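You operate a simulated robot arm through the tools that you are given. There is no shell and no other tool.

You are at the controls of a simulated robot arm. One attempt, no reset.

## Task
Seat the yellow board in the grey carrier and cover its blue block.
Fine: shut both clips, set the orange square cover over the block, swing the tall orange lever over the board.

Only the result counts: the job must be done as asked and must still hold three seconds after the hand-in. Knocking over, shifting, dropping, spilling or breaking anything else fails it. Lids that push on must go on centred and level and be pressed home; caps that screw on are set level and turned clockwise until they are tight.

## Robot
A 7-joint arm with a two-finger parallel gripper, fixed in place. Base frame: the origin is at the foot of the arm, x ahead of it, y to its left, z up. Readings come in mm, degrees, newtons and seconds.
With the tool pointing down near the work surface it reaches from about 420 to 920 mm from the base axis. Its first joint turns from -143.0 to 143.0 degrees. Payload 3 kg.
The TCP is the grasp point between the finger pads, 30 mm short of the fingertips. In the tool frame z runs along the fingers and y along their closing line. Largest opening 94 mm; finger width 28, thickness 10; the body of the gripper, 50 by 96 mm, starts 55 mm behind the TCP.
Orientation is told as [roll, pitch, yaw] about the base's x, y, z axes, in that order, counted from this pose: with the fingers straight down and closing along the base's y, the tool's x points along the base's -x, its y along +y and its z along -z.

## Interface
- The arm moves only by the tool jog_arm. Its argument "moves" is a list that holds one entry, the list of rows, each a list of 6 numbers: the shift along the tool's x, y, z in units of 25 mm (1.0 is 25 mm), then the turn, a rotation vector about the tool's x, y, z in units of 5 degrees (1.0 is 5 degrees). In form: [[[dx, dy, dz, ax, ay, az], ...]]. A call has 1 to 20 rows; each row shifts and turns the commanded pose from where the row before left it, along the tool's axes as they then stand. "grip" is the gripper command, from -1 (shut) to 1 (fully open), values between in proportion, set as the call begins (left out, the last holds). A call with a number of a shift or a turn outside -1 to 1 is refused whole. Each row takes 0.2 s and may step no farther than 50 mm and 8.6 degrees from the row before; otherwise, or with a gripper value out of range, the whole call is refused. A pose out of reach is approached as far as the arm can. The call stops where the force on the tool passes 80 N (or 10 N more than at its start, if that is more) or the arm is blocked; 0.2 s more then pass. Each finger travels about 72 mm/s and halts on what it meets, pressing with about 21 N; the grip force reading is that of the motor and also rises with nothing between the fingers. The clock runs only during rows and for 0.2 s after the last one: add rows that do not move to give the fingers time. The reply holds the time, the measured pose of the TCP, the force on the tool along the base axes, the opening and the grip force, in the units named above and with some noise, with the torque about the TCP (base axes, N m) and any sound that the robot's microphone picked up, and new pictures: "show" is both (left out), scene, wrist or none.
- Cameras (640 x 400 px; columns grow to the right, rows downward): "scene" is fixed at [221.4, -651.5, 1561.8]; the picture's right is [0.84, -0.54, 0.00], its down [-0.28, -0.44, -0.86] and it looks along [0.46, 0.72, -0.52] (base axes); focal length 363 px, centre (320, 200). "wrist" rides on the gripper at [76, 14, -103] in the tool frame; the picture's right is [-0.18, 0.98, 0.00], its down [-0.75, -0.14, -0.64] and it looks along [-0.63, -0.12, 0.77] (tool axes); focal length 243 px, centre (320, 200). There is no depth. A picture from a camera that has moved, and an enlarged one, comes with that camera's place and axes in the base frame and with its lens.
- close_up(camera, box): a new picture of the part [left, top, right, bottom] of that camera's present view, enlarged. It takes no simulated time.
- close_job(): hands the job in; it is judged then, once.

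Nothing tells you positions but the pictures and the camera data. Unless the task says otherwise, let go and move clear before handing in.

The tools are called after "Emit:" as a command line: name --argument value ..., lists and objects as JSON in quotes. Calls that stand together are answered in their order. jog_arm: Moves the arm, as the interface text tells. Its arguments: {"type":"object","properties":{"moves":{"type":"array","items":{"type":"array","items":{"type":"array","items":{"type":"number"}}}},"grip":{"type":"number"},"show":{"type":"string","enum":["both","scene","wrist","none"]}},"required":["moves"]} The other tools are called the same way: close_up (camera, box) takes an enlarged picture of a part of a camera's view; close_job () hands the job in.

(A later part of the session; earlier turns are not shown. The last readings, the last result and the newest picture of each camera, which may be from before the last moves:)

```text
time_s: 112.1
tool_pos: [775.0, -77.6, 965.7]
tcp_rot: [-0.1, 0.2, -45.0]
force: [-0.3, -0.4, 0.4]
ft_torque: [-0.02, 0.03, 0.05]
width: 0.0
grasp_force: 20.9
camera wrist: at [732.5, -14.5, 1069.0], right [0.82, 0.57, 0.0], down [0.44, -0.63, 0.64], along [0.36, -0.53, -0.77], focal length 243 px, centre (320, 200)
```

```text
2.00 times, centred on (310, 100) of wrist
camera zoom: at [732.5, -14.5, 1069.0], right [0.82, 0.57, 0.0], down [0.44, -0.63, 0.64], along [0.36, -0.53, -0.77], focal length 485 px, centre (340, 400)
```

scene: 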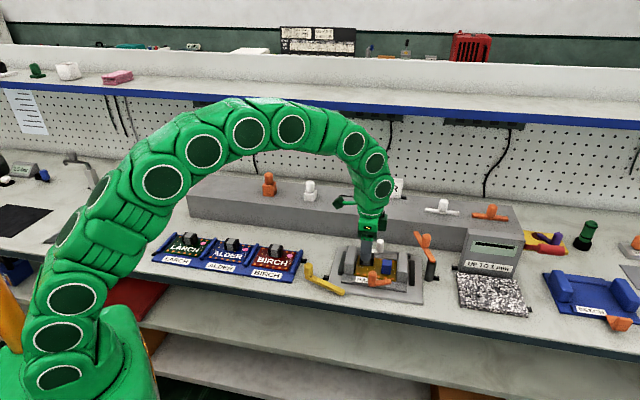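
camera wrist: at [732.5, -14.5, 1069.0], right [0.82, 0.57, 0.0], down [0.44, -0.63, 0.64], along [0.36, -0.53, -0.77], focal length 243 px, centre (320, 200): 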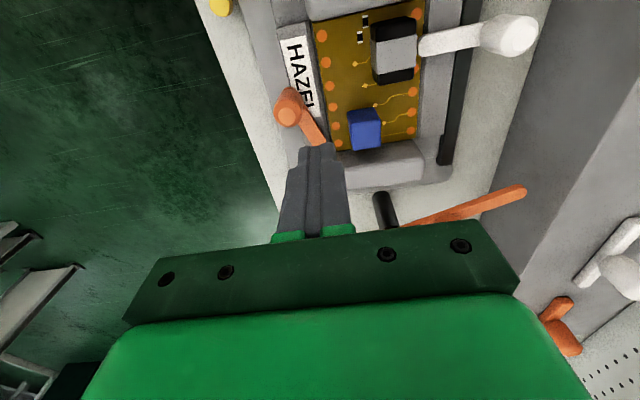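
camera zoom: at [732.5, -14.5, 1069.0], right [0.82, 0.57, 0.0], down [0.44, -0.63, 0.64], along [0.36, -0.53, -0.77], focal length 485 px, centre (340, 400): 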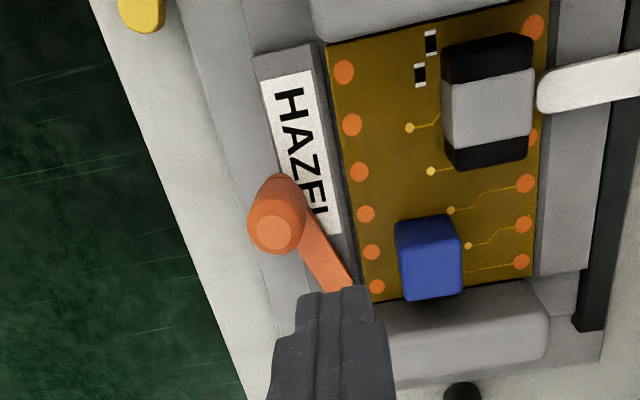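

Emit:
jog_arm --moves '[[[0, 0, 0.9, 0, 0, 0], [0, 0, 0.9, 0, 0, 0], [0, 0, 0.9, 0, 0, 0], [0, 0, 0.88, 0, 0, 0], [0, 0, 0, 0, 0, 0]]]' --grip -1 --show "none"

Emit:
jog_arm --moves '[[[0, -0.2, 0, 0, 0, 0], [0, -0.2, 0, 0, 0, 0], [0, -0.15, 0, 0, 0, 0], [0, 0, 0, 0, 0, 0]]]' --grip -1 --show "wrist"

Emit:
close_up --camera "wrist" --box '[200, 40, 440, 220]'

Emit:
close_up --camera "scene" --box '[320, 225, 450, 310]'

```text
time_s: 113.3
tool_pos: [774.6, -79.3, 874.5]
tcp_rot: [-0.2, 0.1, -45.0]
force: [0.0, -0.4, -0.4]
ft_torque: [0.01, 0.0, 0.03]
width: 0.0
grasp_force: 21.4
```

```text
time_s: 114.3
tool_pos: [766.2, -88.8, 876.7]
tcp_rot: [0.0, 0.1, -45.0]
force: [2.8, 0.4, 2.5]
ft_torque: [0.06, -0.02, 0.03]
width: 0.0
grasp_force: 21.1
camera wrist: at [722.4, -24.7, 979.6], right [0.83, 0.56, 0.0], down [0.43, -0.63, 0.64], along [0.36, -0.53, -0.77], focal length 243 px, centre (320, 200)
```

wrist: 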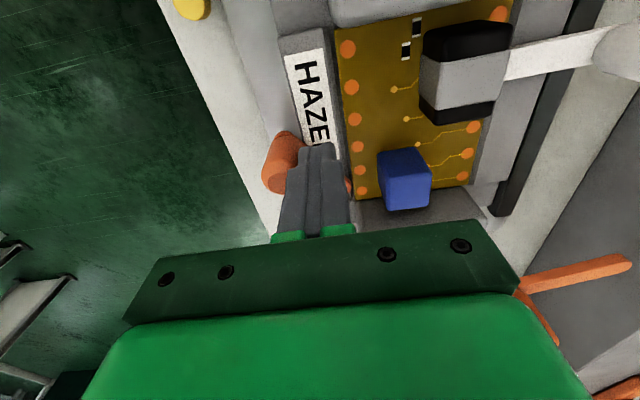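

```text
2.22 times, centred on (320, 130) of wrist
camera zoom: at [722.4, -24.7, 979.6], right [0.83, 0.56, 0.0], down [0.43, -0.63, 0.64], along [0.36, -0.53, -0.77], focal length 539 px, centre (320, 356)
```

zoom: 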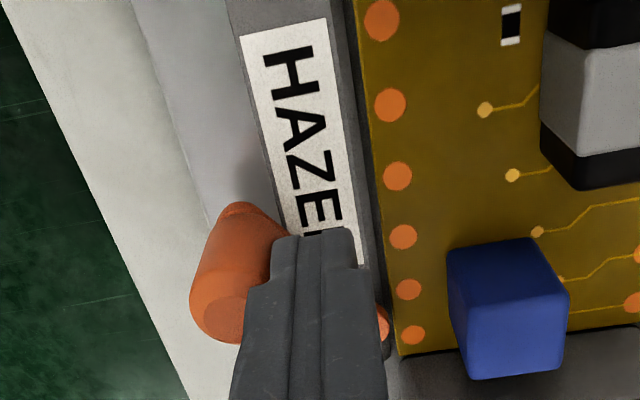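

```text
4.71 times, centred on (385, 268) of scene
camera zoom: at [221.4, -651.5, 1561.8], right [0.84, -0.54, 0.0], down [-0.28, -0.44, -0.86], along [0.46, 0.72, -0.52], focal length 1707 px, centre (14, -118)
```

zoom: 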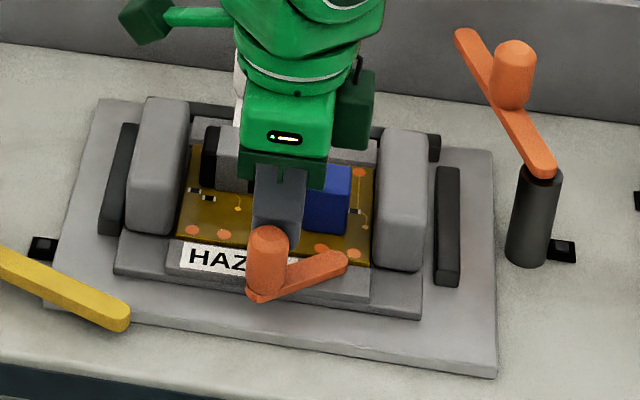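

The orange clip turns the same way and the tray stays put. Continuing.

Emit:
jog_arm --moves '[[[0, -0.15, 0, 0, 0, 0], [0, -0.15, 0, 0, 0, 0], [0, -0.12, 0, 0, 0, 0], [0, 0, 0, 0, 0, 0]]]' --grip -1 --show "wrist"

Emit:
close_up --camera "wrist" --box '[200, 40, 440, 220]'

Emit:
close_up --camera "scene" --box '[320, 225, 450, 310]'

```text
time_s: 115.3
tool_pos: [757.8, -97.1, 875.1]
tcp_rot: [-0.1, 0.3, -45.0]
force: [1.8, 0.9, 2.1]
ft_torque: [0.03, -0.05, 0.04]
width: 0.0
grasp_force: 21.4
camera wrist: at [714.1, -32.4, 978.7], right [0.82, 0.57, 0.0], down [0.44, -0.63, 0.64], along [0.36, -0.53, -0.77], focal length 243 px, centre (320, 200)
```

wrist: 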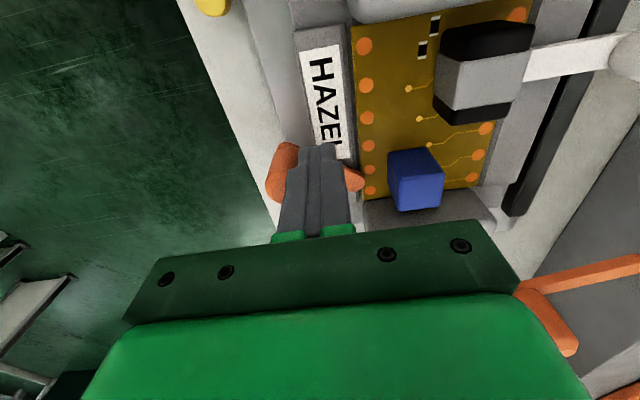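

```text
2.22 times, centred on (320, 130) of wrist
camera zoom: at [714.1, -32.4, 978.7], right [0.82, 0.57, 0.0], down [0.44, -0.63, 0.64], along [0.36, -0.53, -0.77], focal length 539 px, centre (320, 356)
```

zoom: 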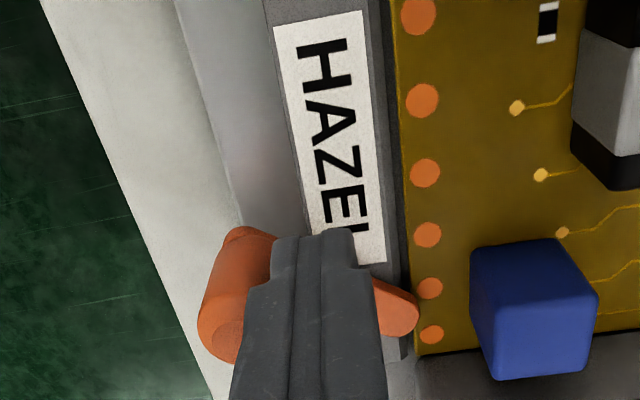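

```text
4.71 times, centred on (385, 268) of scene
camera zoom: at [221.4, -651.5, 1561.8], right [0.84, -0.54, 0.0], down [-0.28, -0.44, -0.86], along [0.46, 0.72, -0.52], focal length 1707 px, centre (14, -118)
```

zoom: 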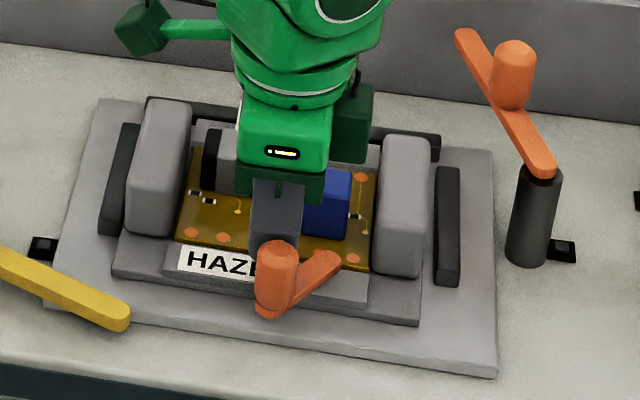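

It's about halfway. I'll go around to the knob's left side and push it right to finish the turn.

Emit:
jog_arm --moves '[[[0, 0.2, 0, 0, 0, 0], [0.55, 0, 0, 0, 0, 0], [0.55, 0, 0, 0, 0, 0], [0, -0.6, 0, 0, 0, 0], [0, -0.6, 0, 0, 0, 0], [0, 0, 0, 0, 0, 0]]]' --grip -1 --show "wrist"

Emit:
close_up --camera "wrist" --box '[220, 60, 460, 220]'

```text
time_s: 116.7
tool_pos: [720.3, -93.3, 874.9]
tcp_rot: [-0.1, 0.3, -44.9]
force: [0.2, -1.3, 0.1]
ft_torque: [-0.01, -0.01, -0.02]
width: 0.0
grasp_force: 20.6
camera wrist: at [676.1, -30.0, 978.6], right [0.82, 0.57, 0.0], down [0.44, -0.63, 0.64], along [0.36, -0.53, -0.77], focal length 243 px, centre (320, 200)
```

wrist: 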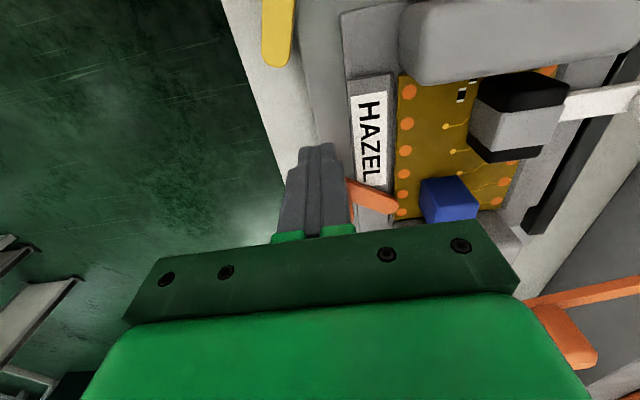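

```text
2.50 times, centred on (340, 140) of wrist
camera zoom: at [676.1, -30.0, 978.6], right [0.82, 0.57, 0.0], down [0.44, -0.63, 0.64], along [0.36, -0.53, -0.77], focal length 606 px, centre (270, 350)
```

zoom: 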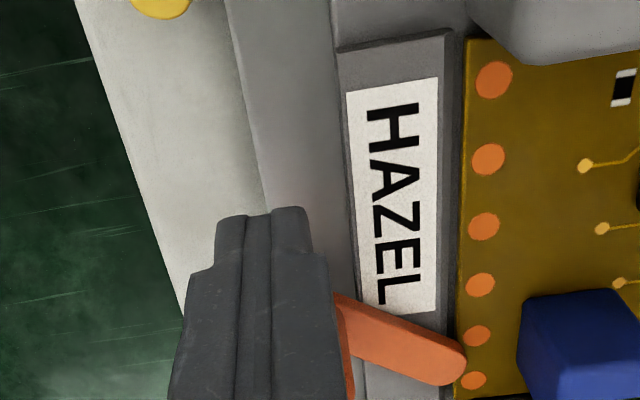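

Emit:
jog_arm --moves '[[[-0.2, 0, 0, 0, 0, 0], [-0.2, 0, 0, 0, 0, 0], [-0.2, 0, 0, 0, 0, 0], [-0.2, 0, 0, 0, 0, 0], [0, 0, 0, 0, 0, 0]]]' --grip -1 --show "wrist"

Emit:
close_up --camera "wrist" --box '[220, 60, 460, 220]'

Emit:
close_up --camera "scene" --box '[320, 225, 450, 310]'

```text
time_s: 117.9
tool_pos: [733.8, -109.0, 876.2]
tcp_rot: [0.1, 0.1, -45.1]
force: [0.5, 0.1, 0.1]
ft_torque: [-0.01, 0.01, -0.01]
width: 0.1
grasp_force: 21.0
camera wrist: at [690.7, -44.6, 979.1], right [0.83, 0.56, 0.0], down [0.43, -0.63, 0.64], along [0.36, -0.53, -0.77], focal length 243 px, centre (320, 200)
```

wrist: 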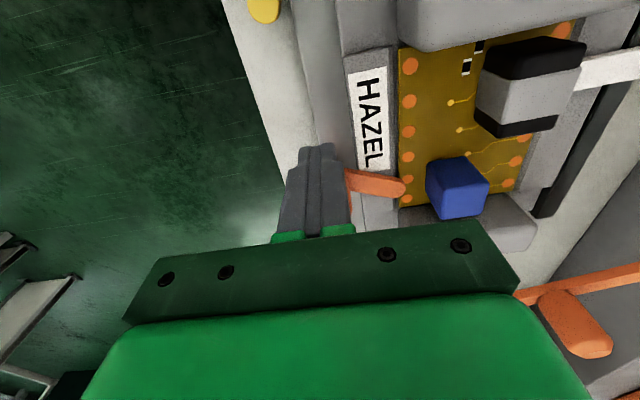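

```text
2.50 times, centred on (340, 140) of wrist
camera zoom: at [690.7, -44.6, 979.1], right [0.83, 0.56, 0.0], down [0.43, -0.63, 0.64], along [0.36, -0.53, -0.77], focal length 606 px, centre (270, 350)
```

zoom: 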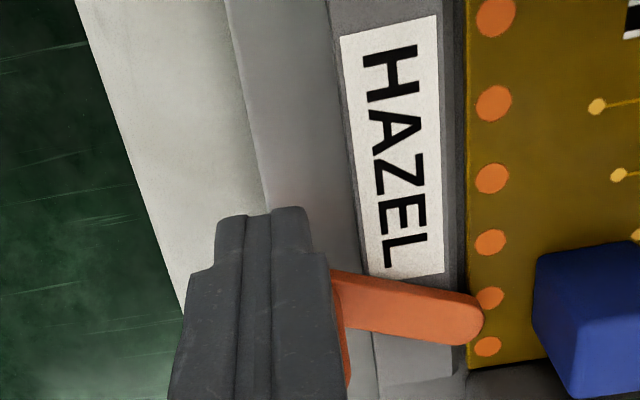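

```text
4.71 times, centred on (385, 268) of scene
camera zoom: at [221.4, -651.5, 1561.8], right [0.84, -0.54, 0.0], down [-0.28, -0.44, -0.86], along [0.46, 0.72, -0.52], focal length 1707 px, centre (14, -118)
```

zoom: 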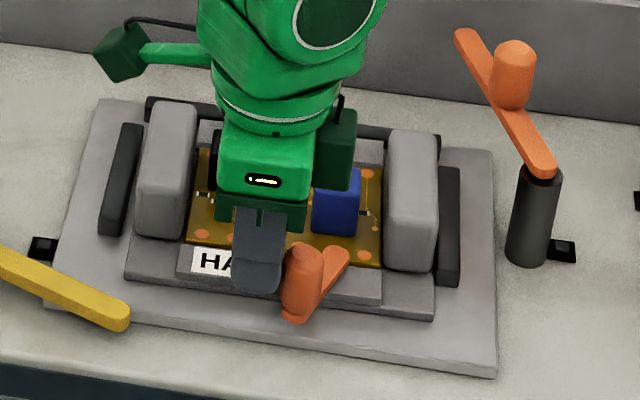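

Emit:
jog_arm --moves '[[[-0.15, 0, 0, 0, 0, 0], [-0.15, 0, 0, 0, 0, 0], [0, 0, 0, 0, 0, 0]]]' --grip -1 --show "wrist"

Emit:
close_up --camera "wrist" --box '[220, 60, 460, 220]'

Emit:
close_up --camera "scene" --box '[320, 225, 450, 310]'

```text
time_s: 118.7
tool_pos: [739.4, -114.4, 876.6]
tcp_rot: [-0.1, 0.2, -45.0]
force: [-1.7, 0.9, 0.0]
ft_torque: [-0.01, 0.02, 0.0]
width: 0.0
grasp_force: 20.9
camera wrist: at [695.8, -50.0, 979.2], right [0.82, 0.57, 0.0], down [0.44, -0.63, 0.64], along [0.36, -0.53, -0.77], focal length 243 px, centre (320, 200)
```

wrist: 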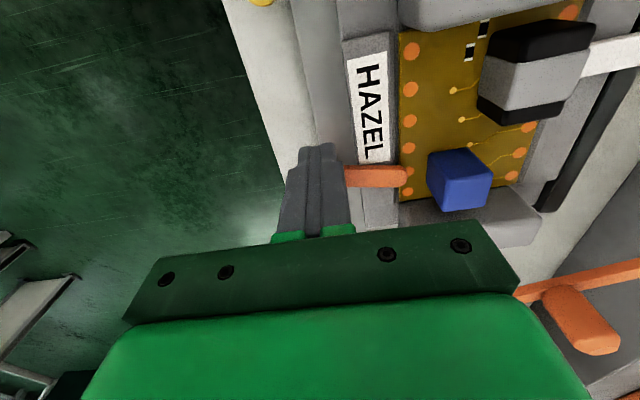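

```text
2.50 times, centred on (340, 140) of wrist
camera zoom: at [695.8, -50.0, 979.2], right [0.82, 0.57, 0.0], down [0.44, -0.63, 0.64], along [0.36, -0.53, -0.77], focal length 606 px, centre (270, 350)
```

zoom: 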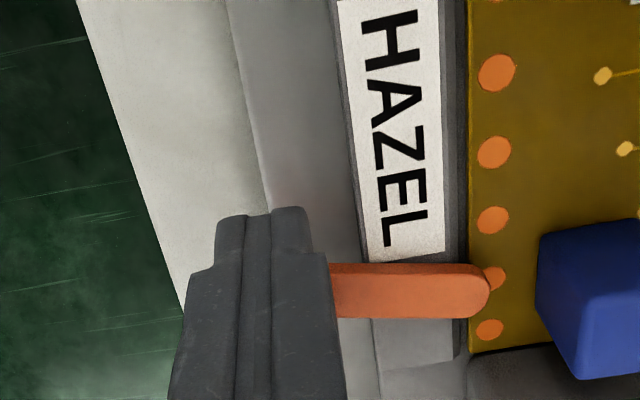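

```text
4.71 times, centred on (385, 268) of scene
camera zoom: at [221.4, -651.5, 1561.8], right [0.84, -0.54, 0.0], down [-0.28, -0.44, -0.86], along [0.46, 0.72, -0.52], focal length 1707 px, centre (14, -118)
```

zoom: 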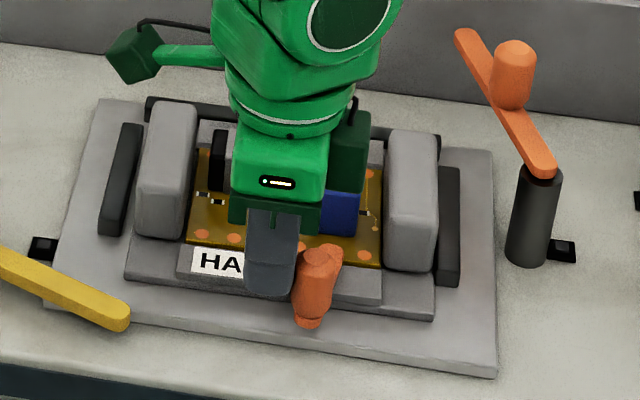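

Emit:
jog_arm --moves '[[[-0.12, 0, 0, 0, 0, 0], [-0.1, 0, 0, 0, 0, 0], [0, 0, 0, 0, 0, 0]]]' --grip -1 --show "wrist"

Emit:
close_up --camera "wrist" --box '[220, 60, 460, 220]'

```text
time_s: 119.5
tool_pos: [744.2, -117.8, 876.6]
tcp_rot: [-0.1, 0.2, -45.0]
force: [-1.6, 0.7, -0.3]
ft_torque: [-0.01, 0.02, 0.0]
width: 0.1
grasp_force: 21.0
camera wrist: at [700.0, -54.1, 979.2], right [0.82, 0.57, 0.0], down [0.44, -0.63, 0.64], along [0.36, -0.53, -0.77], focal length 243 px, centre (320, 200)
```

wrist: 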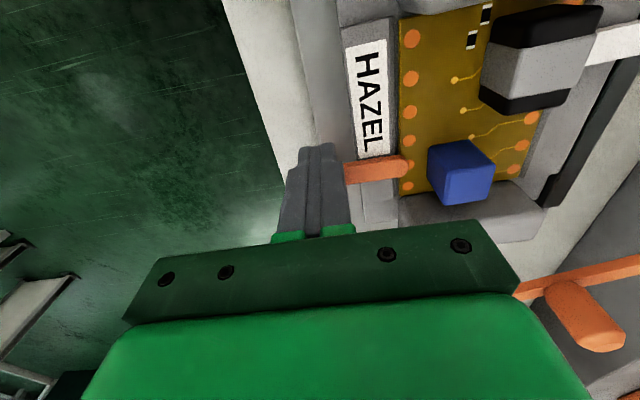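

```text
2.50 times, centred on (340, 140) of wrist
camera zoom: at [700.0, -54.1, 979.2], right [0.82, 0.57, 0.0], down [0.44, -0.63, 0.64], along [0.36, -0.53, -0.77], focal length 606 px, centre (270, 350)
```

zoom: 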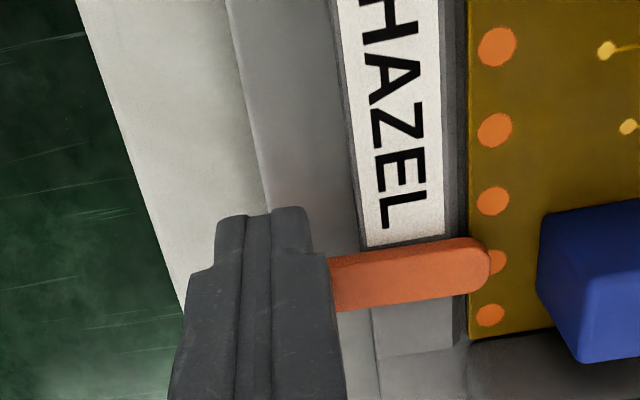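

Emit:
jog_arm --moves '[[[-0.1, 0, 0, 0, 0, 0], [-0.08, 0, 0, 0, 0, 0], [0, 0, 0, 0, 0, 0]]]' --grip -1 --show "wrist"

Emit:
close_up --camera "scene" --box '[320, 225, 450, 310]'

```text
time_s: 120.3
tool_pos: [746.8, -120.4, 875.8]
tcp_rot: [-0.1, 0.3, -45.0]
force: [-15.5, 7.9, -1.8]
ft_torque: [0.05, 0.09, -0.09]
width: 0.0
grasp_force: 21.2
camera wrist: at [702.6, -57.1, 979.2], right [0.82, 0.57, 0.0], down [0.44, -0.63, 0.64], along [0.36, -0.53, -0.77], focal length 243 px, centre (320, 200)
```

wrist: 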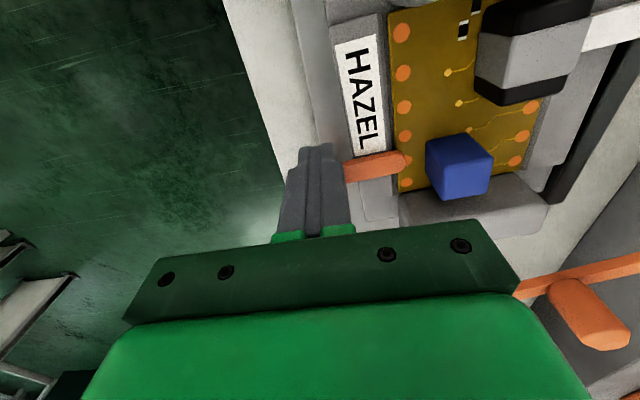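

```text
4.71 times, centred on (385, 268) of scene
camera zoom: at [221.4, -651.5, 1561.8], right [0.84, -0.54, 0.0], down [-0.28, -0.44, -0.86], along [0.46, 0.72, -0.52], focal length 1707 px, centre (14, -118)
```

zoom: 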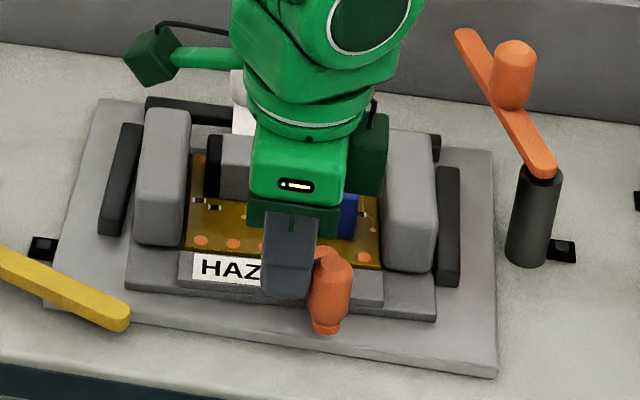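

The orange clip is also at its closed stop, perpendicular with its end over the board. I'll back off to the left, rise clear and check the tray's position.

Emit:
jog_arm --moves '[[[0.3, 0, 0, 0, 0, 0], [0.5, 0, 0, 0, 0, 0], [0, 0, -0.9, 0, 0, 0], [0, 0, -0.9, 0, 0, 0], [0, 0, -0.9, 0, 0, 0], [0, 0, -0.9, 0, 0, 0], [0.5, 0.9, 0, 0, 0, 0], [0.5, 0.9, 0, 0, 0, 0], [0.5, 0.9, 0, 0, 0, 0], [0.3, 0.9, 0, 0, 0, 0], [0, 0, 0, 0, 0, 0]]]' --grip -1 --show "wrist"

Emit:
close_up --camera "wrist" --box '[160, 0, 440, 200]'

Emit:
close_up --camera "scene" --box '[320, 225, 450, 310]'

```text
time_s: 122.7
tool_pos: [765.1, -14.6, 965.3]
tcp_rot: [0.1, 0.1, -45.0]
force: [-0.5, -0.5, 0.0]
ft_torque: [-0.01, -0.03, -0.04]
width: 0.0
grasp_force: 21.7
camera wrist: at [721.4, 50.6, 1069.0], right [0.83, 0.56, 0.0], down [0.43, -0.63, 0.64], along [0.36, -0.53, -0.77], focal length 243 px, centre (320, 200)
```

wrist: 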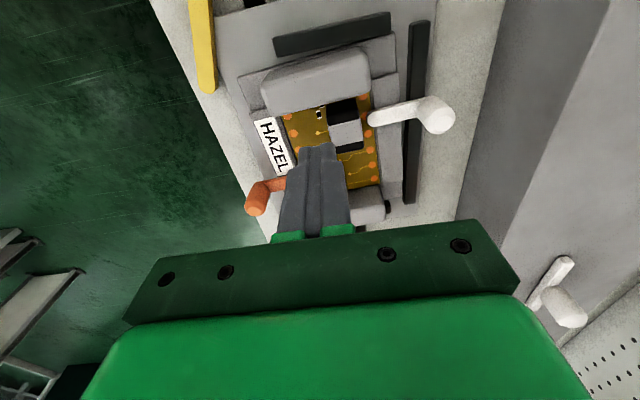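

```text
2.00 times, centred on (300, 100) of wrist
camera zoom: at [721.4, 50.6, 1069.0], right [0.83, 0.56, 0.0], down [0.43, -0.63, 0.64], along [0.36, -0.53, -0.77], focal length 485 px, centre (360, 400)
```

zoom: 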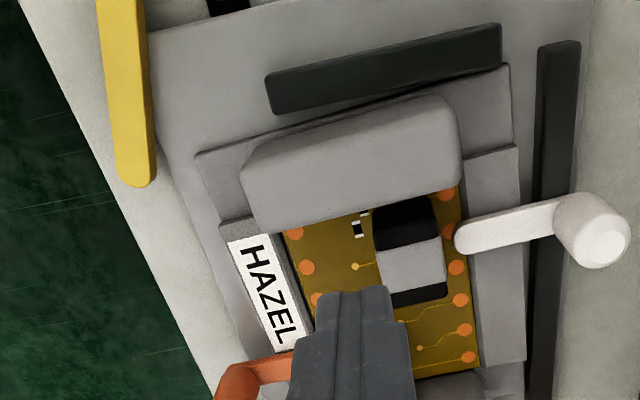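

```text
4.71 times, centred on (385, 268) of scene
camera zoom: at [221.4, -651.5, 1561.8], right [0.84, -0.54, 0.0], down [-0.28, -0.44, -0.86], along [0.46, 0.72, -0.52], focal length 1707 px, centre (14, -118)
```

zoom: 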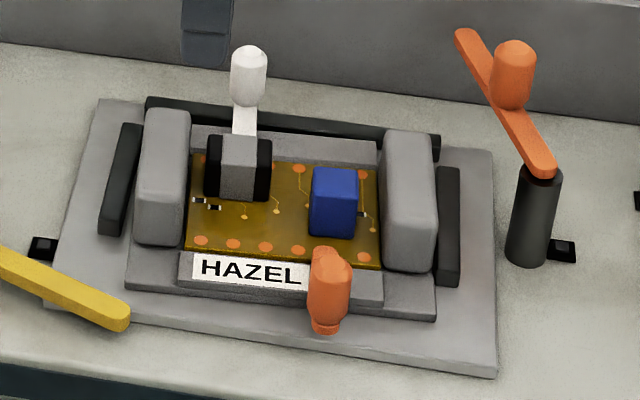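

Both clips are shut now. The tray got slightly turned and sits forward on its left side, so I'll nudge the left rail's front face back until the tray is square against the rear stop.

Emit:
jog_arm --moves '[[[0.22, -0.9, 0, 0, 0, 0], [0.22, -0.9, 0, 0, 0, 0], [0.21, -0.92, 0, 0, 0, 0], [0, 0, 0.9, 0, 0, 0], [0, 0, 0.9, 0, 0, 0], [0, 0, 0.9, 0, 0, 0], [0, 0, 0.9, 0, 0, 0], [0, 0, 0.6, 0, 0, 0], [0, 0, 0, 0, 0, 0]]]' --grip -1 --show "wrist"

Emit:
close_up --camera "wrist" --box '[220, 60, 460, 220]'

Emit:
close_up --camera "scene" --box '[320, 225, 450, 310]'

```text
time_s: 124.7
tool_pos: [705.0, -49.8, 860.3]
tcp_rot: [-0.1, 0.1, -45.1]
force: [0.5, 0.8, 0.5]
ft_torque: [-0.01, 0.01, 0.01]
width: 0.2
grasp_force: 21.1
camera wrist: at [661.0, 15.1, 964.3], right [0.82, 0.57, 0.0], down [0.44, -0.63, 0.64], along [0.36, -0.53, -0.77], focal length 243 px, centre (320, 200)
```

wrist: 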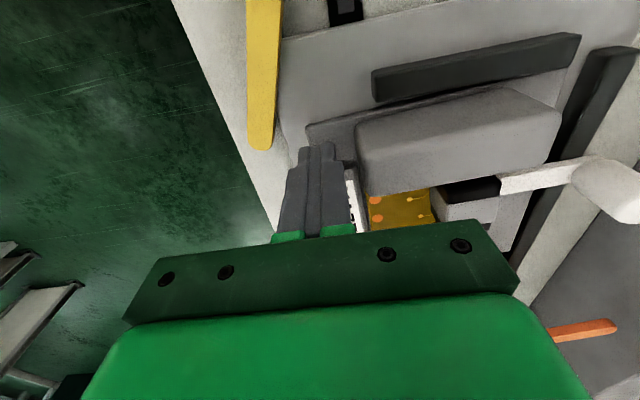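

```text
2.50 times, centred on (340, 140) of wrist
camera zoom: at [661.0, 15.1, 964.3], right [0.82, 0.57, 0.0], down [0.44, -0.63, 0.64], along [0.36, -0.53, -0.77], focal length 606 px, centre (270, 350)
```

zoom: 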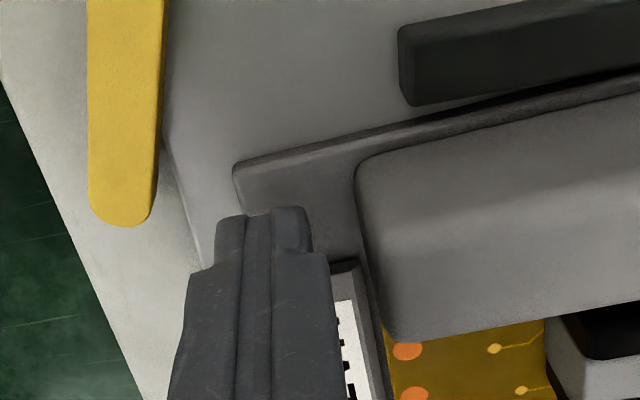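

```text
4.71 times, centred on (385, 268) of scene
camera zoom: at [221.4, -651.5, 1561.8], right [0.84, -0.54, 0.0], down [-0.28, -0.44, -0.86], along [0.46, 0.72, -0.52], focal length 1707 px, centre (14, -118)
```

zoom: 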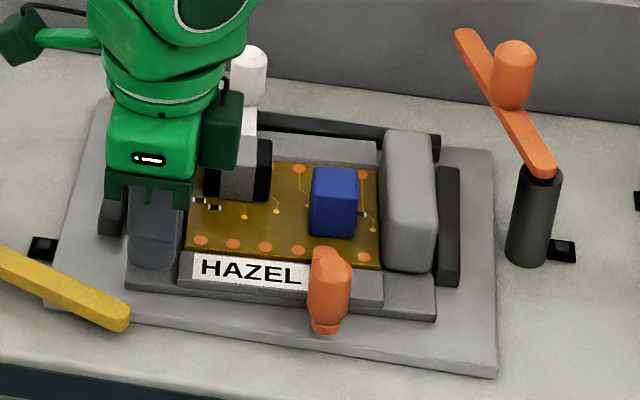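

Emit:
jog_arm --moves '[[[0, 0.3, 0, 0, 0, 0], [0, 0.2, 0, 0, 0, 0], [0, 0.2, 0, 0, 0, 0], [0, 0, 0, 0, 0, 0]]]' --grip -1 --show "none"

Emit:
jog_arm --moves '[[[0, 0.15, 0, 0, 0, 0], [0, 0.1, 0, 0, 0, 0], [0, 0, 0, 0, 0, 0]]]' --grip -1 --show "none"

Emit:
close_up --camera "scene" --box '[320, 225, 450, 310]'

```text
time_s: 125.7
tool_pos: [717.8, -36.9, 859.8]
tcp_rot: [0.0, 0.1, -45.0]
force: [0.1, -0.9, 0.0]
ft_torque: [0.02, 0.04, -0.02]
width: 0.0
grasp_force: 21.2
```

```text
time_s: 126.5
tool_pos: [720.4, -34.8, 861.0]
tcp_rot: [-0.3, 0.3, -44.9]
force: [-53.8, -48.7, 18.3]
ft_torque: [0.24, -0.13, 0.23]
width: 0.2
grasp_force: 20.6
```

```text
4.71 times, centred on (385, 268) of scene
camera zoom: at [221.4, -651.5, 1561.8], right [0.84, -0.54, 0.0], down [-0.28, -0.44, -0.86], along [0.46, 0.72, -0.52], focal length 1707 px, centre (14, -118)
```

zoom: 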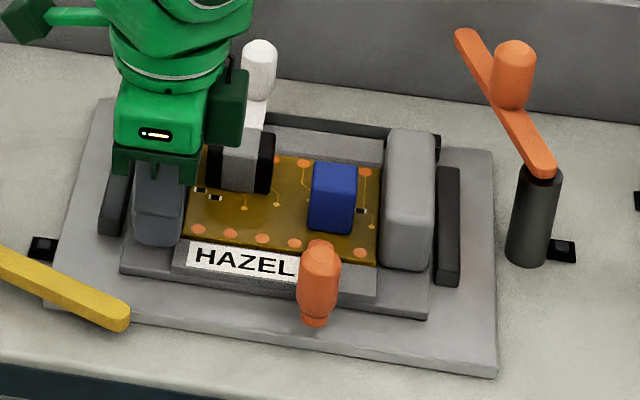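

The tray is seated against the rear stop again. Backing off, then up for a survey.

Emit:
jog_arm --moves '[[[0, -0.3, 0, 0, 0, 0], [0, -0.5, 0, 0, 0, 0], [0, 0, -0.9, 0, 0, 0], [0, 0, -0.9, 0, 0, 0], [0, 0, -0.9, 0, 0, 0], [0, 0, -0.9, 0, 0, 0], [0, 0, -0.6, 0, 0, 0], [-0.4, 0.8, 0, 0, 0, 0], [-0.4, 0.8, 0, 0, 0, 0], [0, 0.8, 0, 0, 0, 0], [0, 0, 0, 0, 0, 0]]]' --grip -1 --show "wrist"

Emit:
close_up --camera "wrist" --box '[160, 0, 440, 200]'

Emit:
close_up --camera "scene" --box '[320, 225, 450, 310]'

```text
time_s: 128.9
tool_pos: [765.2, -16.7, 966.0]
tcp_rot: [0.0, 0.1, -45.0]
force: [0.3, -0.2, 0.1]
ft_torque: [0.02, 0.03, -0.01]
width: 0.1
grasp_force: 21.6
camera wrist: at [721.5, 46.8, 1070.8], right [0.83, 0.57, 0.0], down [0.43, -0.63, 0.64], along [0.36, -0.53, -0.77], focal length 243 px, centre (320, 200)
```

wrist: 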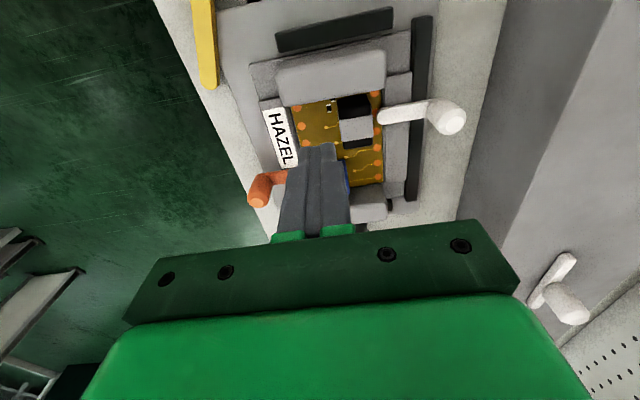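

```text
2.00 times, centred on (300, 100) of wrist
camera zoom: at [721.5, 46.8, 1070.8], right [0.83, 0.57, 0.0], down [0.43, -0.63, 0.64], along [0.36, -0.53, -0.77], focal length 485 px, centre (360, 400)
```

zoom: 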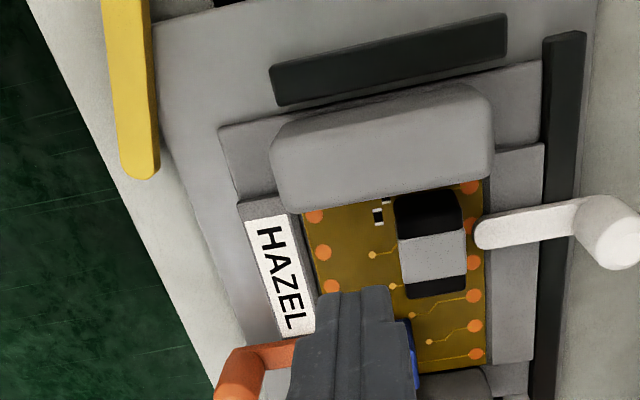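

```text
4.71 times, centred on (385, 268) of scene
camera zoom: at [221.4, -651.5, 1561.8], right [0.84, -0.54, 0.0], down [-0.28, -0.44, -0.86], along [0.46, 0.72, -0.52], focal length 1707 px, centre (14, -118)
```

zoom: 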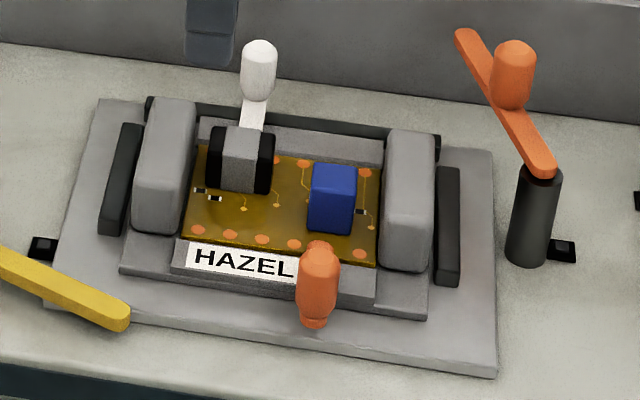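

Tray square, clips shut, board in place. Next I'll restore the low yellow lever by pushing its tip back from the front.

Emit:
jog_arm --moves '[[[0.25, -0.87, 0, 0, 0, 0], [0.25, -0.87, 0, 0, 0, 0], [0.25, -0.87, 0, 0, 0, 0], [0.25, -0.87, 0, 0, 0, 0], [0.25, -0.87, 0, 0, 0, 0], [0.25, -0.87, 0, 0, 0, 0], [0, 0, 0.9, 0, 0, 0], [0, 0, 0.9, 0, 0, 0], [0, 0, 0.9, 0, 0, 0], [0, 0, 0.9, 0, 0, 0], [0, 0, 0, 0, 0, 0]]]' --grip -1 --show "wrist"

Emit:
close_up --camera "wrist" --box '[200, 20, 480, 220]'

Emit:
close_up --camera "scene" --box '[290, 240, 400, 310]'

```text
time_s: 131.3
tool_pos: [645.8, -83.6, 876.6]
tcp_rot: [-0.1, 0.2, -45.0]
force: [-0.3, -1.0, 0.4]
ft_torque: [0.02, 0.01, -0.01]
width: 0.0
grasp_force: 21.4
camera wrist: at [602.6, -19.2, 979.2], right [0.82, 0.57, 0.0], down [0.44, -0.63, 0.64], along [0.36, -0.53, -0.77], focal length 243 px, centre (320, 200)
```

wrist: 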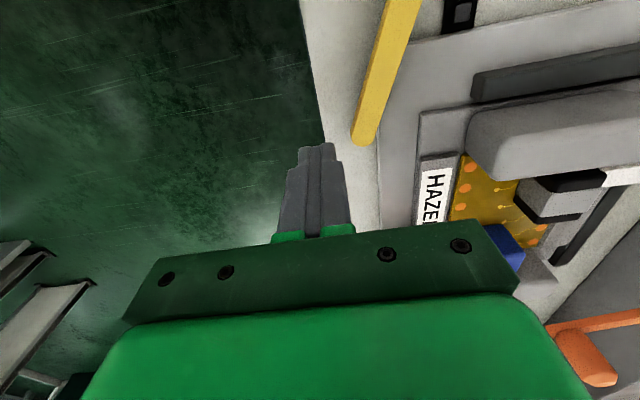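

```text
2.00 times, centred on (340, 120) of wrist
camera zoom: at [602.6, -19.2, 979.2], right [0.82, 0.57, 0.0], down [0.44, -0.63, 0.64], along [0.36, -0.53, -0.77], focal length 485 px, centre (280, 360)
```

zoom: 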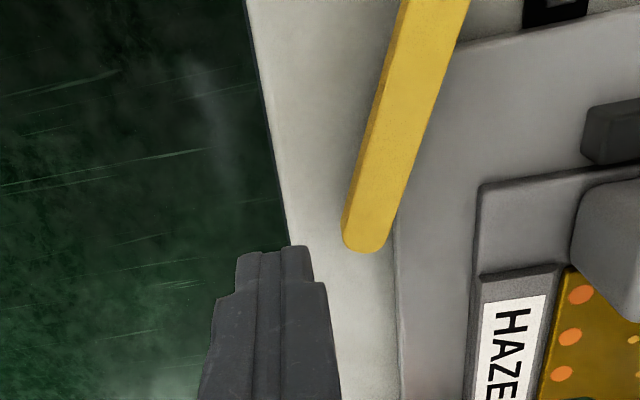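

```text
5.71 times, centred on (345, 275) of scene
camera zoom: at [221.4, -651.5, 1561.8], right [0.84, -0.54, 0.0], down [-0.28, -0.44, -0.86], along [0.46, 0.72, -0.52], focal length 2073 px, centre (177, -229)
```

zoom: 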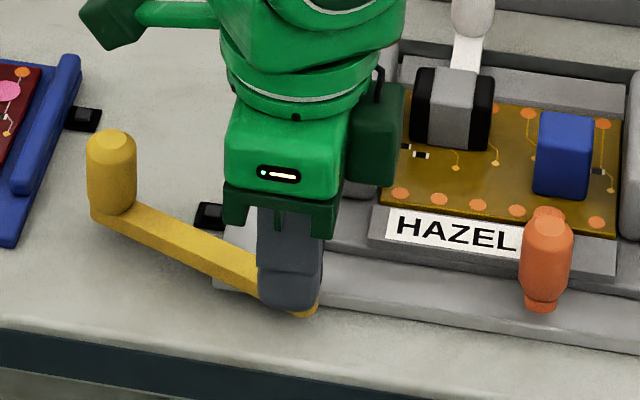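

Emit:
jog_arm --moves '[[[0, 0, 0.8, 0, 0, 0], [0, 0, 0.68, 0, 0, 0], [0, 0.3, 0, 0, 0, 0], [0, 0.3, 0, 0, 0, 0], [0, 0.3, 0, 0, 0, 0], [0, 0, 0, 0, 0, 0]]]' --grip -1 --show "wrist"

Emit:
close_up --camera "wrist" --box '[200, 20, 480, 220]'

Emit:
close_up --camera "scene" --box '[290, 240, 400, 310]'

```text
time_s: 132.7
tool_pos: [663.0, -67.3, 839.2]
tcp_rot: [0.0, 0.2, -45.0]
force: [0.5, -0.3, 0.5]
ft_torque: [0.01, 0.0, -0.05]
width: 0.0
grasp_force: 21.0
camera wrist: at [618.3, -3.8, 942.4], right [0.83, 0.56, 0.0], down [0.43, -0.63, 0.64], along [0.36, -0.53, -0.77], focal length 243 px, centre (320, 200)
```

wrist: 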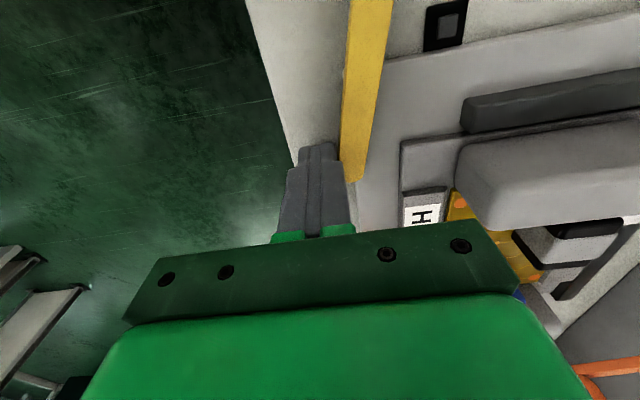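

```text
2.00 times, centred on (340, 120) of wrist
camera zoom: at [618.3, -3.8, 942.4], right [0.83, 0.56, 0.0], down [0.43, -0.63, 0.64], along [0.36, -0.53, -0.77], focal length 485 px, centre (280, 360)
```

zoom: 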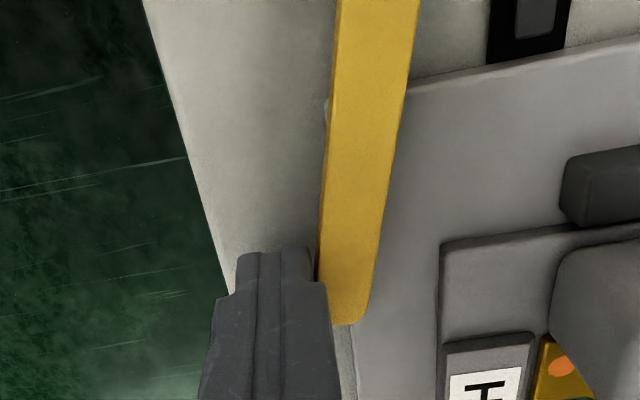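

```text
5.71 times, centred on (345, 275) of scene
camera zoom: at [221.4, -651.5, 1561.8], right [0.84, -0.54, 0.0], down [-0.28, -0.44, -0.86], along [0.46, 0.72, -0.52], focal length 2073 px, centre (177, -229)
```

zoom: 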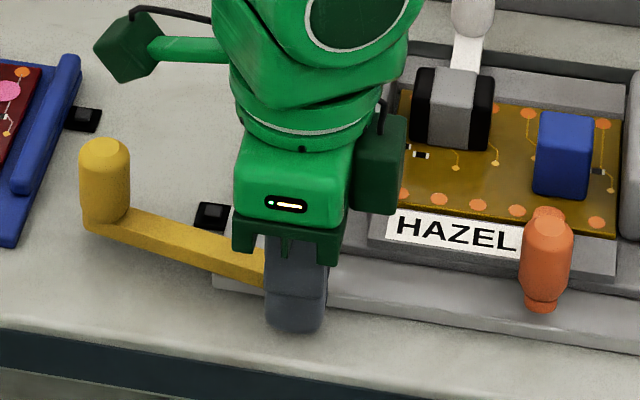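

Emit:
jog_arm --moves '[[[0, 0.2, 0, 0, 0, 0], [0, 0.2, 0, 0, 0, 0], [0, 0, 0, 0, 0, 0]]]' --grip -1 --show "none"

Emit:
close_up --camera "scene" --box '[290, 240, 400, 310]'

```text
time_s: 133.5
tool_pos: [668.1, -59.3, 838.0]
tcp_rot: [-0.1, 0.3, -44.9]
force: [-0.8, 0.3, -1.0]
ft_torque: [-0.02, 0.05, -0.03]
width: 0.0
grasp_force: 20.9
```

```text
5.71 times, centred on (345, 275) of scene
camera zoom: at [221.4, -651.5, 1561.8], right [0.84, -0.54, 0.0], down [-0.28, -0.44, -0.86], along [0.46, 0.72, -0.52], focal length 2073 px, centre (177, -229)
```

zoom: 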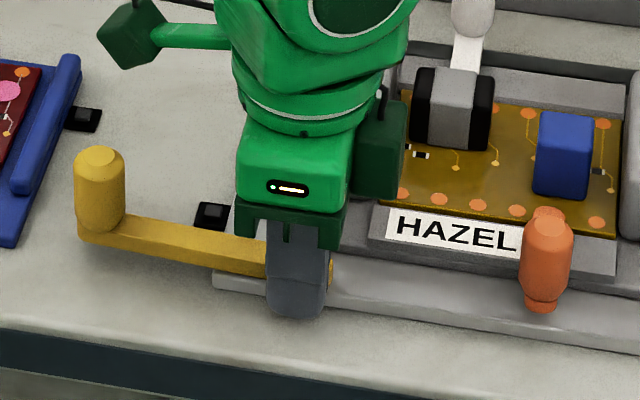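

Emit:
jog_arm --moves '[[[0, 0.14, 0, 0, 0, 0], [0, 0, 0, 0, 0, 0]]]' --grip -1 --show "none"

Emit:
jog_arm --moves '[[[0, -0.4, 0, 0, 0, 0], [0, -0.6, 0, 0, 0, 0], [0, 0, -0.9, 0, 0, 0], [0, 0, -0.9, 0, 0, 0], [0, 0, -0.9, 0, 0, 0], [0, 0, -0.9, 0, 0, 0], [0, 0, -0.9, 0, 0, 0], [0, 0, -0.9, 0, 0, 0], [0, 0, 0, 0, 0, 0]]]' --grip -1 --show "both"

Emit:
close_up --camera "scene" --box '[290, 210, 450, 310]'

```text
time_s: 134.1
tool_pos: [668.3, -58.6, 839.4]
tcp_rot: [-0.2, 0.4, -45.0]
force: [-31.7, -34.9, 12.9]
ft_torque: [-0.94, 0.85, -0.03]
width: 0.0
grasp_force: 21.4
```

```text
time_s: 136.1
tool_pos: [654.9, -76.6, 976.1]
tcp_rot: [-0.1, 0.3, -45.0]
force: [-0.3, -0.6, 0.4]
ft_torque: [-0.01, 0.0, -0.03]
width: 0.0
grasp_force: 20.7
camera wrist: at [611.2, -12.1, 1078.7], right [0.83, 0.56, 0.0], down [0.43, -0.63, 0.64], along [0.36, -0.53, -0.77], focal length 243 px, centre (320, 200)
```

scene: 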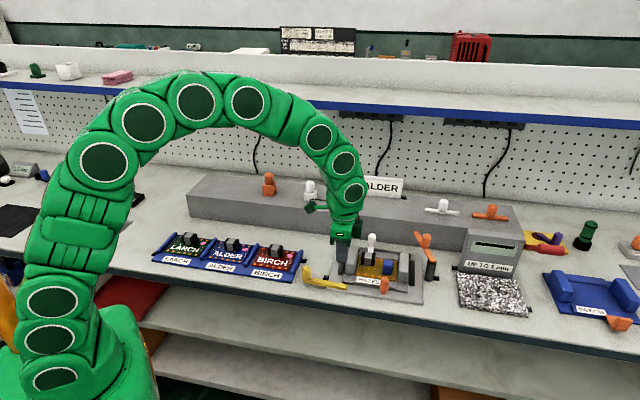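
wrist: 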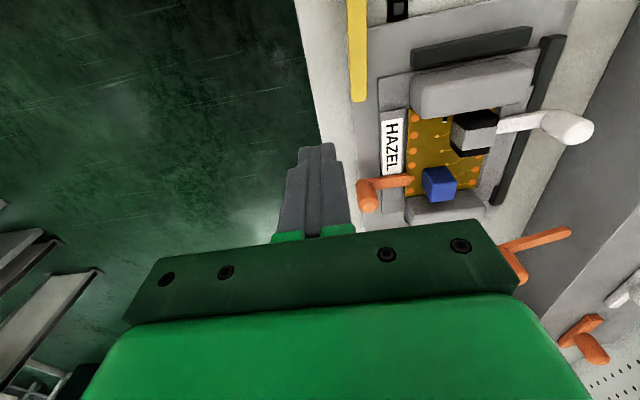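

```text
4.00 times, centred on (370, 260) of scene
camera zoom: at [221.4, -651.5, 1561.8], right [0.84, -0.54, 0.0], down [-0.28, -0.44, -0.86], along [0.46, 0.72, -0.52], focal length 1451 px, centre (120, -40)
```

zoom: 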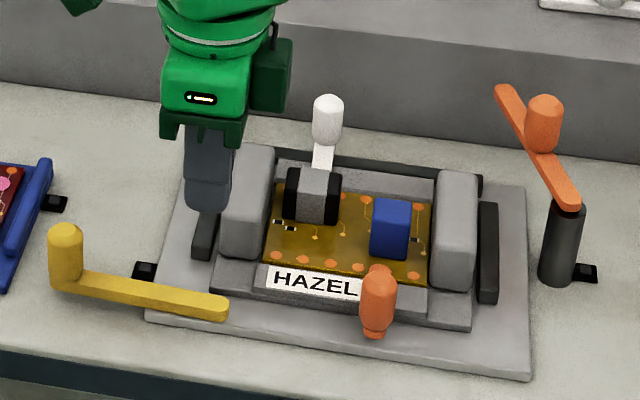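

The yellow lever is back at its own stop, in its original place, and the tray matches its original position. Before fetching the cover I'll take a wrist look at the tall orange lever to measure its height and pivot.

Emit:
jog_arm --moves '[[[-0.72, 0.8, -0.11, 0, 0, 0], [-0.72, 0.8, -0.11, 0, 0, 0], [-0.72, 0.8, -0.11, 0, 0, 0], [-0.72, 0.8, -0.11, 0, 0, 0], [-0.72, 0.8, -0.11, 0, 0, 0], [-0.72, 0.8, -0.11, 0, 0, 0], [-0.72, 0.8, -0.11, 0, 0, 0], [-0.72, 0.8, -0.11, 0, 0, 0], [-0.72, 0.8, -0.11, 0, 0, 0], [0, 0, 0, 0, 0, 0]]]' --grip -1 --show "wrist"

Emit:
close_up --camera "wrist" --box '[200, 40, 480, 240]'

Emit:
close_up --camera "wrist" --box '[150, 0, 410, 160]'

```text
time_s: 138.3
tool_pos: [886.4, -65.0, 994.2]
tcp_rot: [-0.1, 0.0, -45.0]
force: [0.1, -0.8, -0.9]
ft_torque: [-0.02, 0.02, -0.01]
width: 0.0
grasp_force: 20.8
out of reach, approached as far as the arm can: row 9
camera wrist: at [843.0, -1.0, 1098.8], right [0.83, 0.56, 0.0], down [0.43, -0.63, 0.64], along [0.36, -0.53, -0.77], focal length 243 px, centre (320, 200)
```

wrist: 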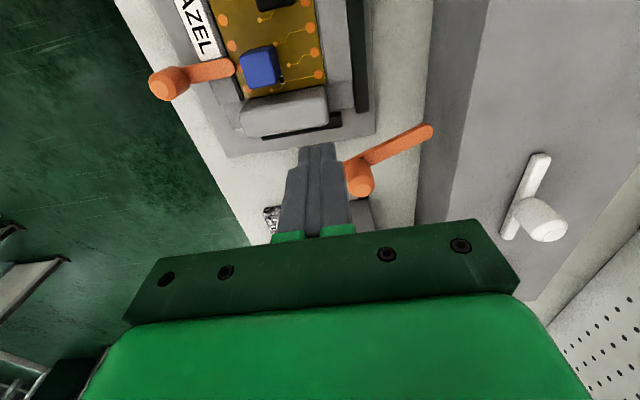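

```text
2.00 times, centred on (340, 140) of wrist
camera zoom: at [843.0, -1.0, 1098.8], right [0.83, 0.56, 0.0], down [0.43, -0.63, 0.64], along [0.36, -0.53, -0.77], focal length 485 px, centre (280, 320)
```

zoom: 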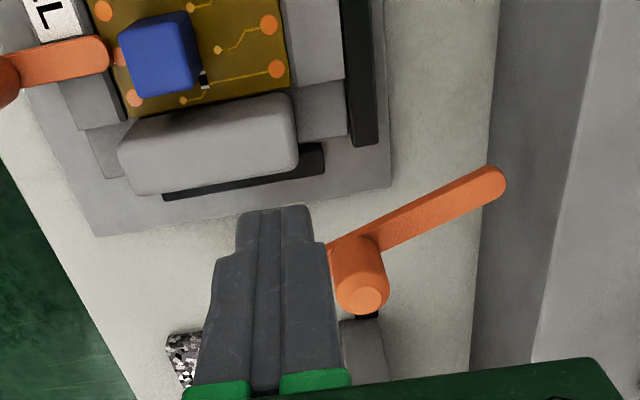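

```text
2.46 times, centred on (280, 80) of wrist
camera zoom: at [843.0, -1.0, 1098.8], right [0.83, 0.56, 0.0], down [0.43, -0.63, 0.64], along [0.36, -0.53, -0.77], focal length 597 px, centre (418, 495)
```

zoom: 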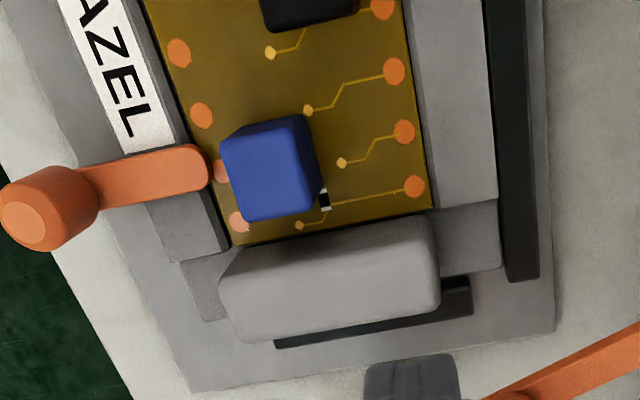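

Emit:
close_up --camera "wrist" --box '[225, 35, 305, 95]'

Emit:
close_up --camera "wrist" --box '[330, 110, 450, 210]'

```text
6.67 times, centred on (265, 65) of wrist
camera zoom: at [843.0, -1.0, 1098.8], right [0.83, 0.56, 0.0], down [0.43, -0.63, 0.64], along [0.36, -0.53, -0.77], focal length 1618 px, centre (687, 1100)
```

zoom: 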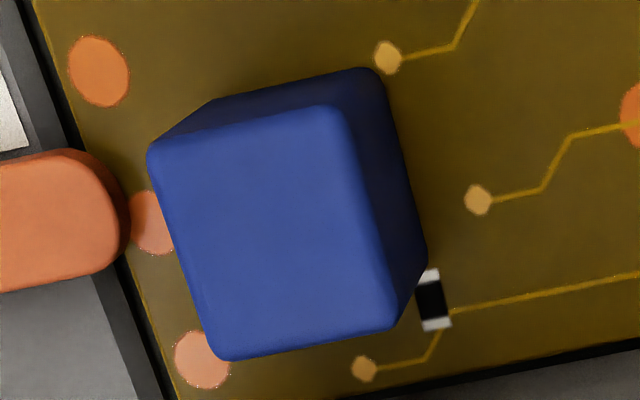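

```text
4.00 times, centred on (390, 160) of wrist
camera zoom: at [843.0, -1.0, 1098.8], right [0.83, 0.56, 0.0], down [0.43, -0.63, 0.64], along [0.36, -0.53, -0.77], focal length 970 px, centre (40, 360)
```

zoom: 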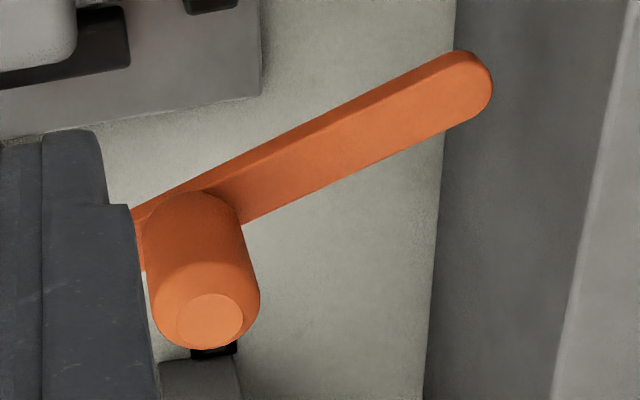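

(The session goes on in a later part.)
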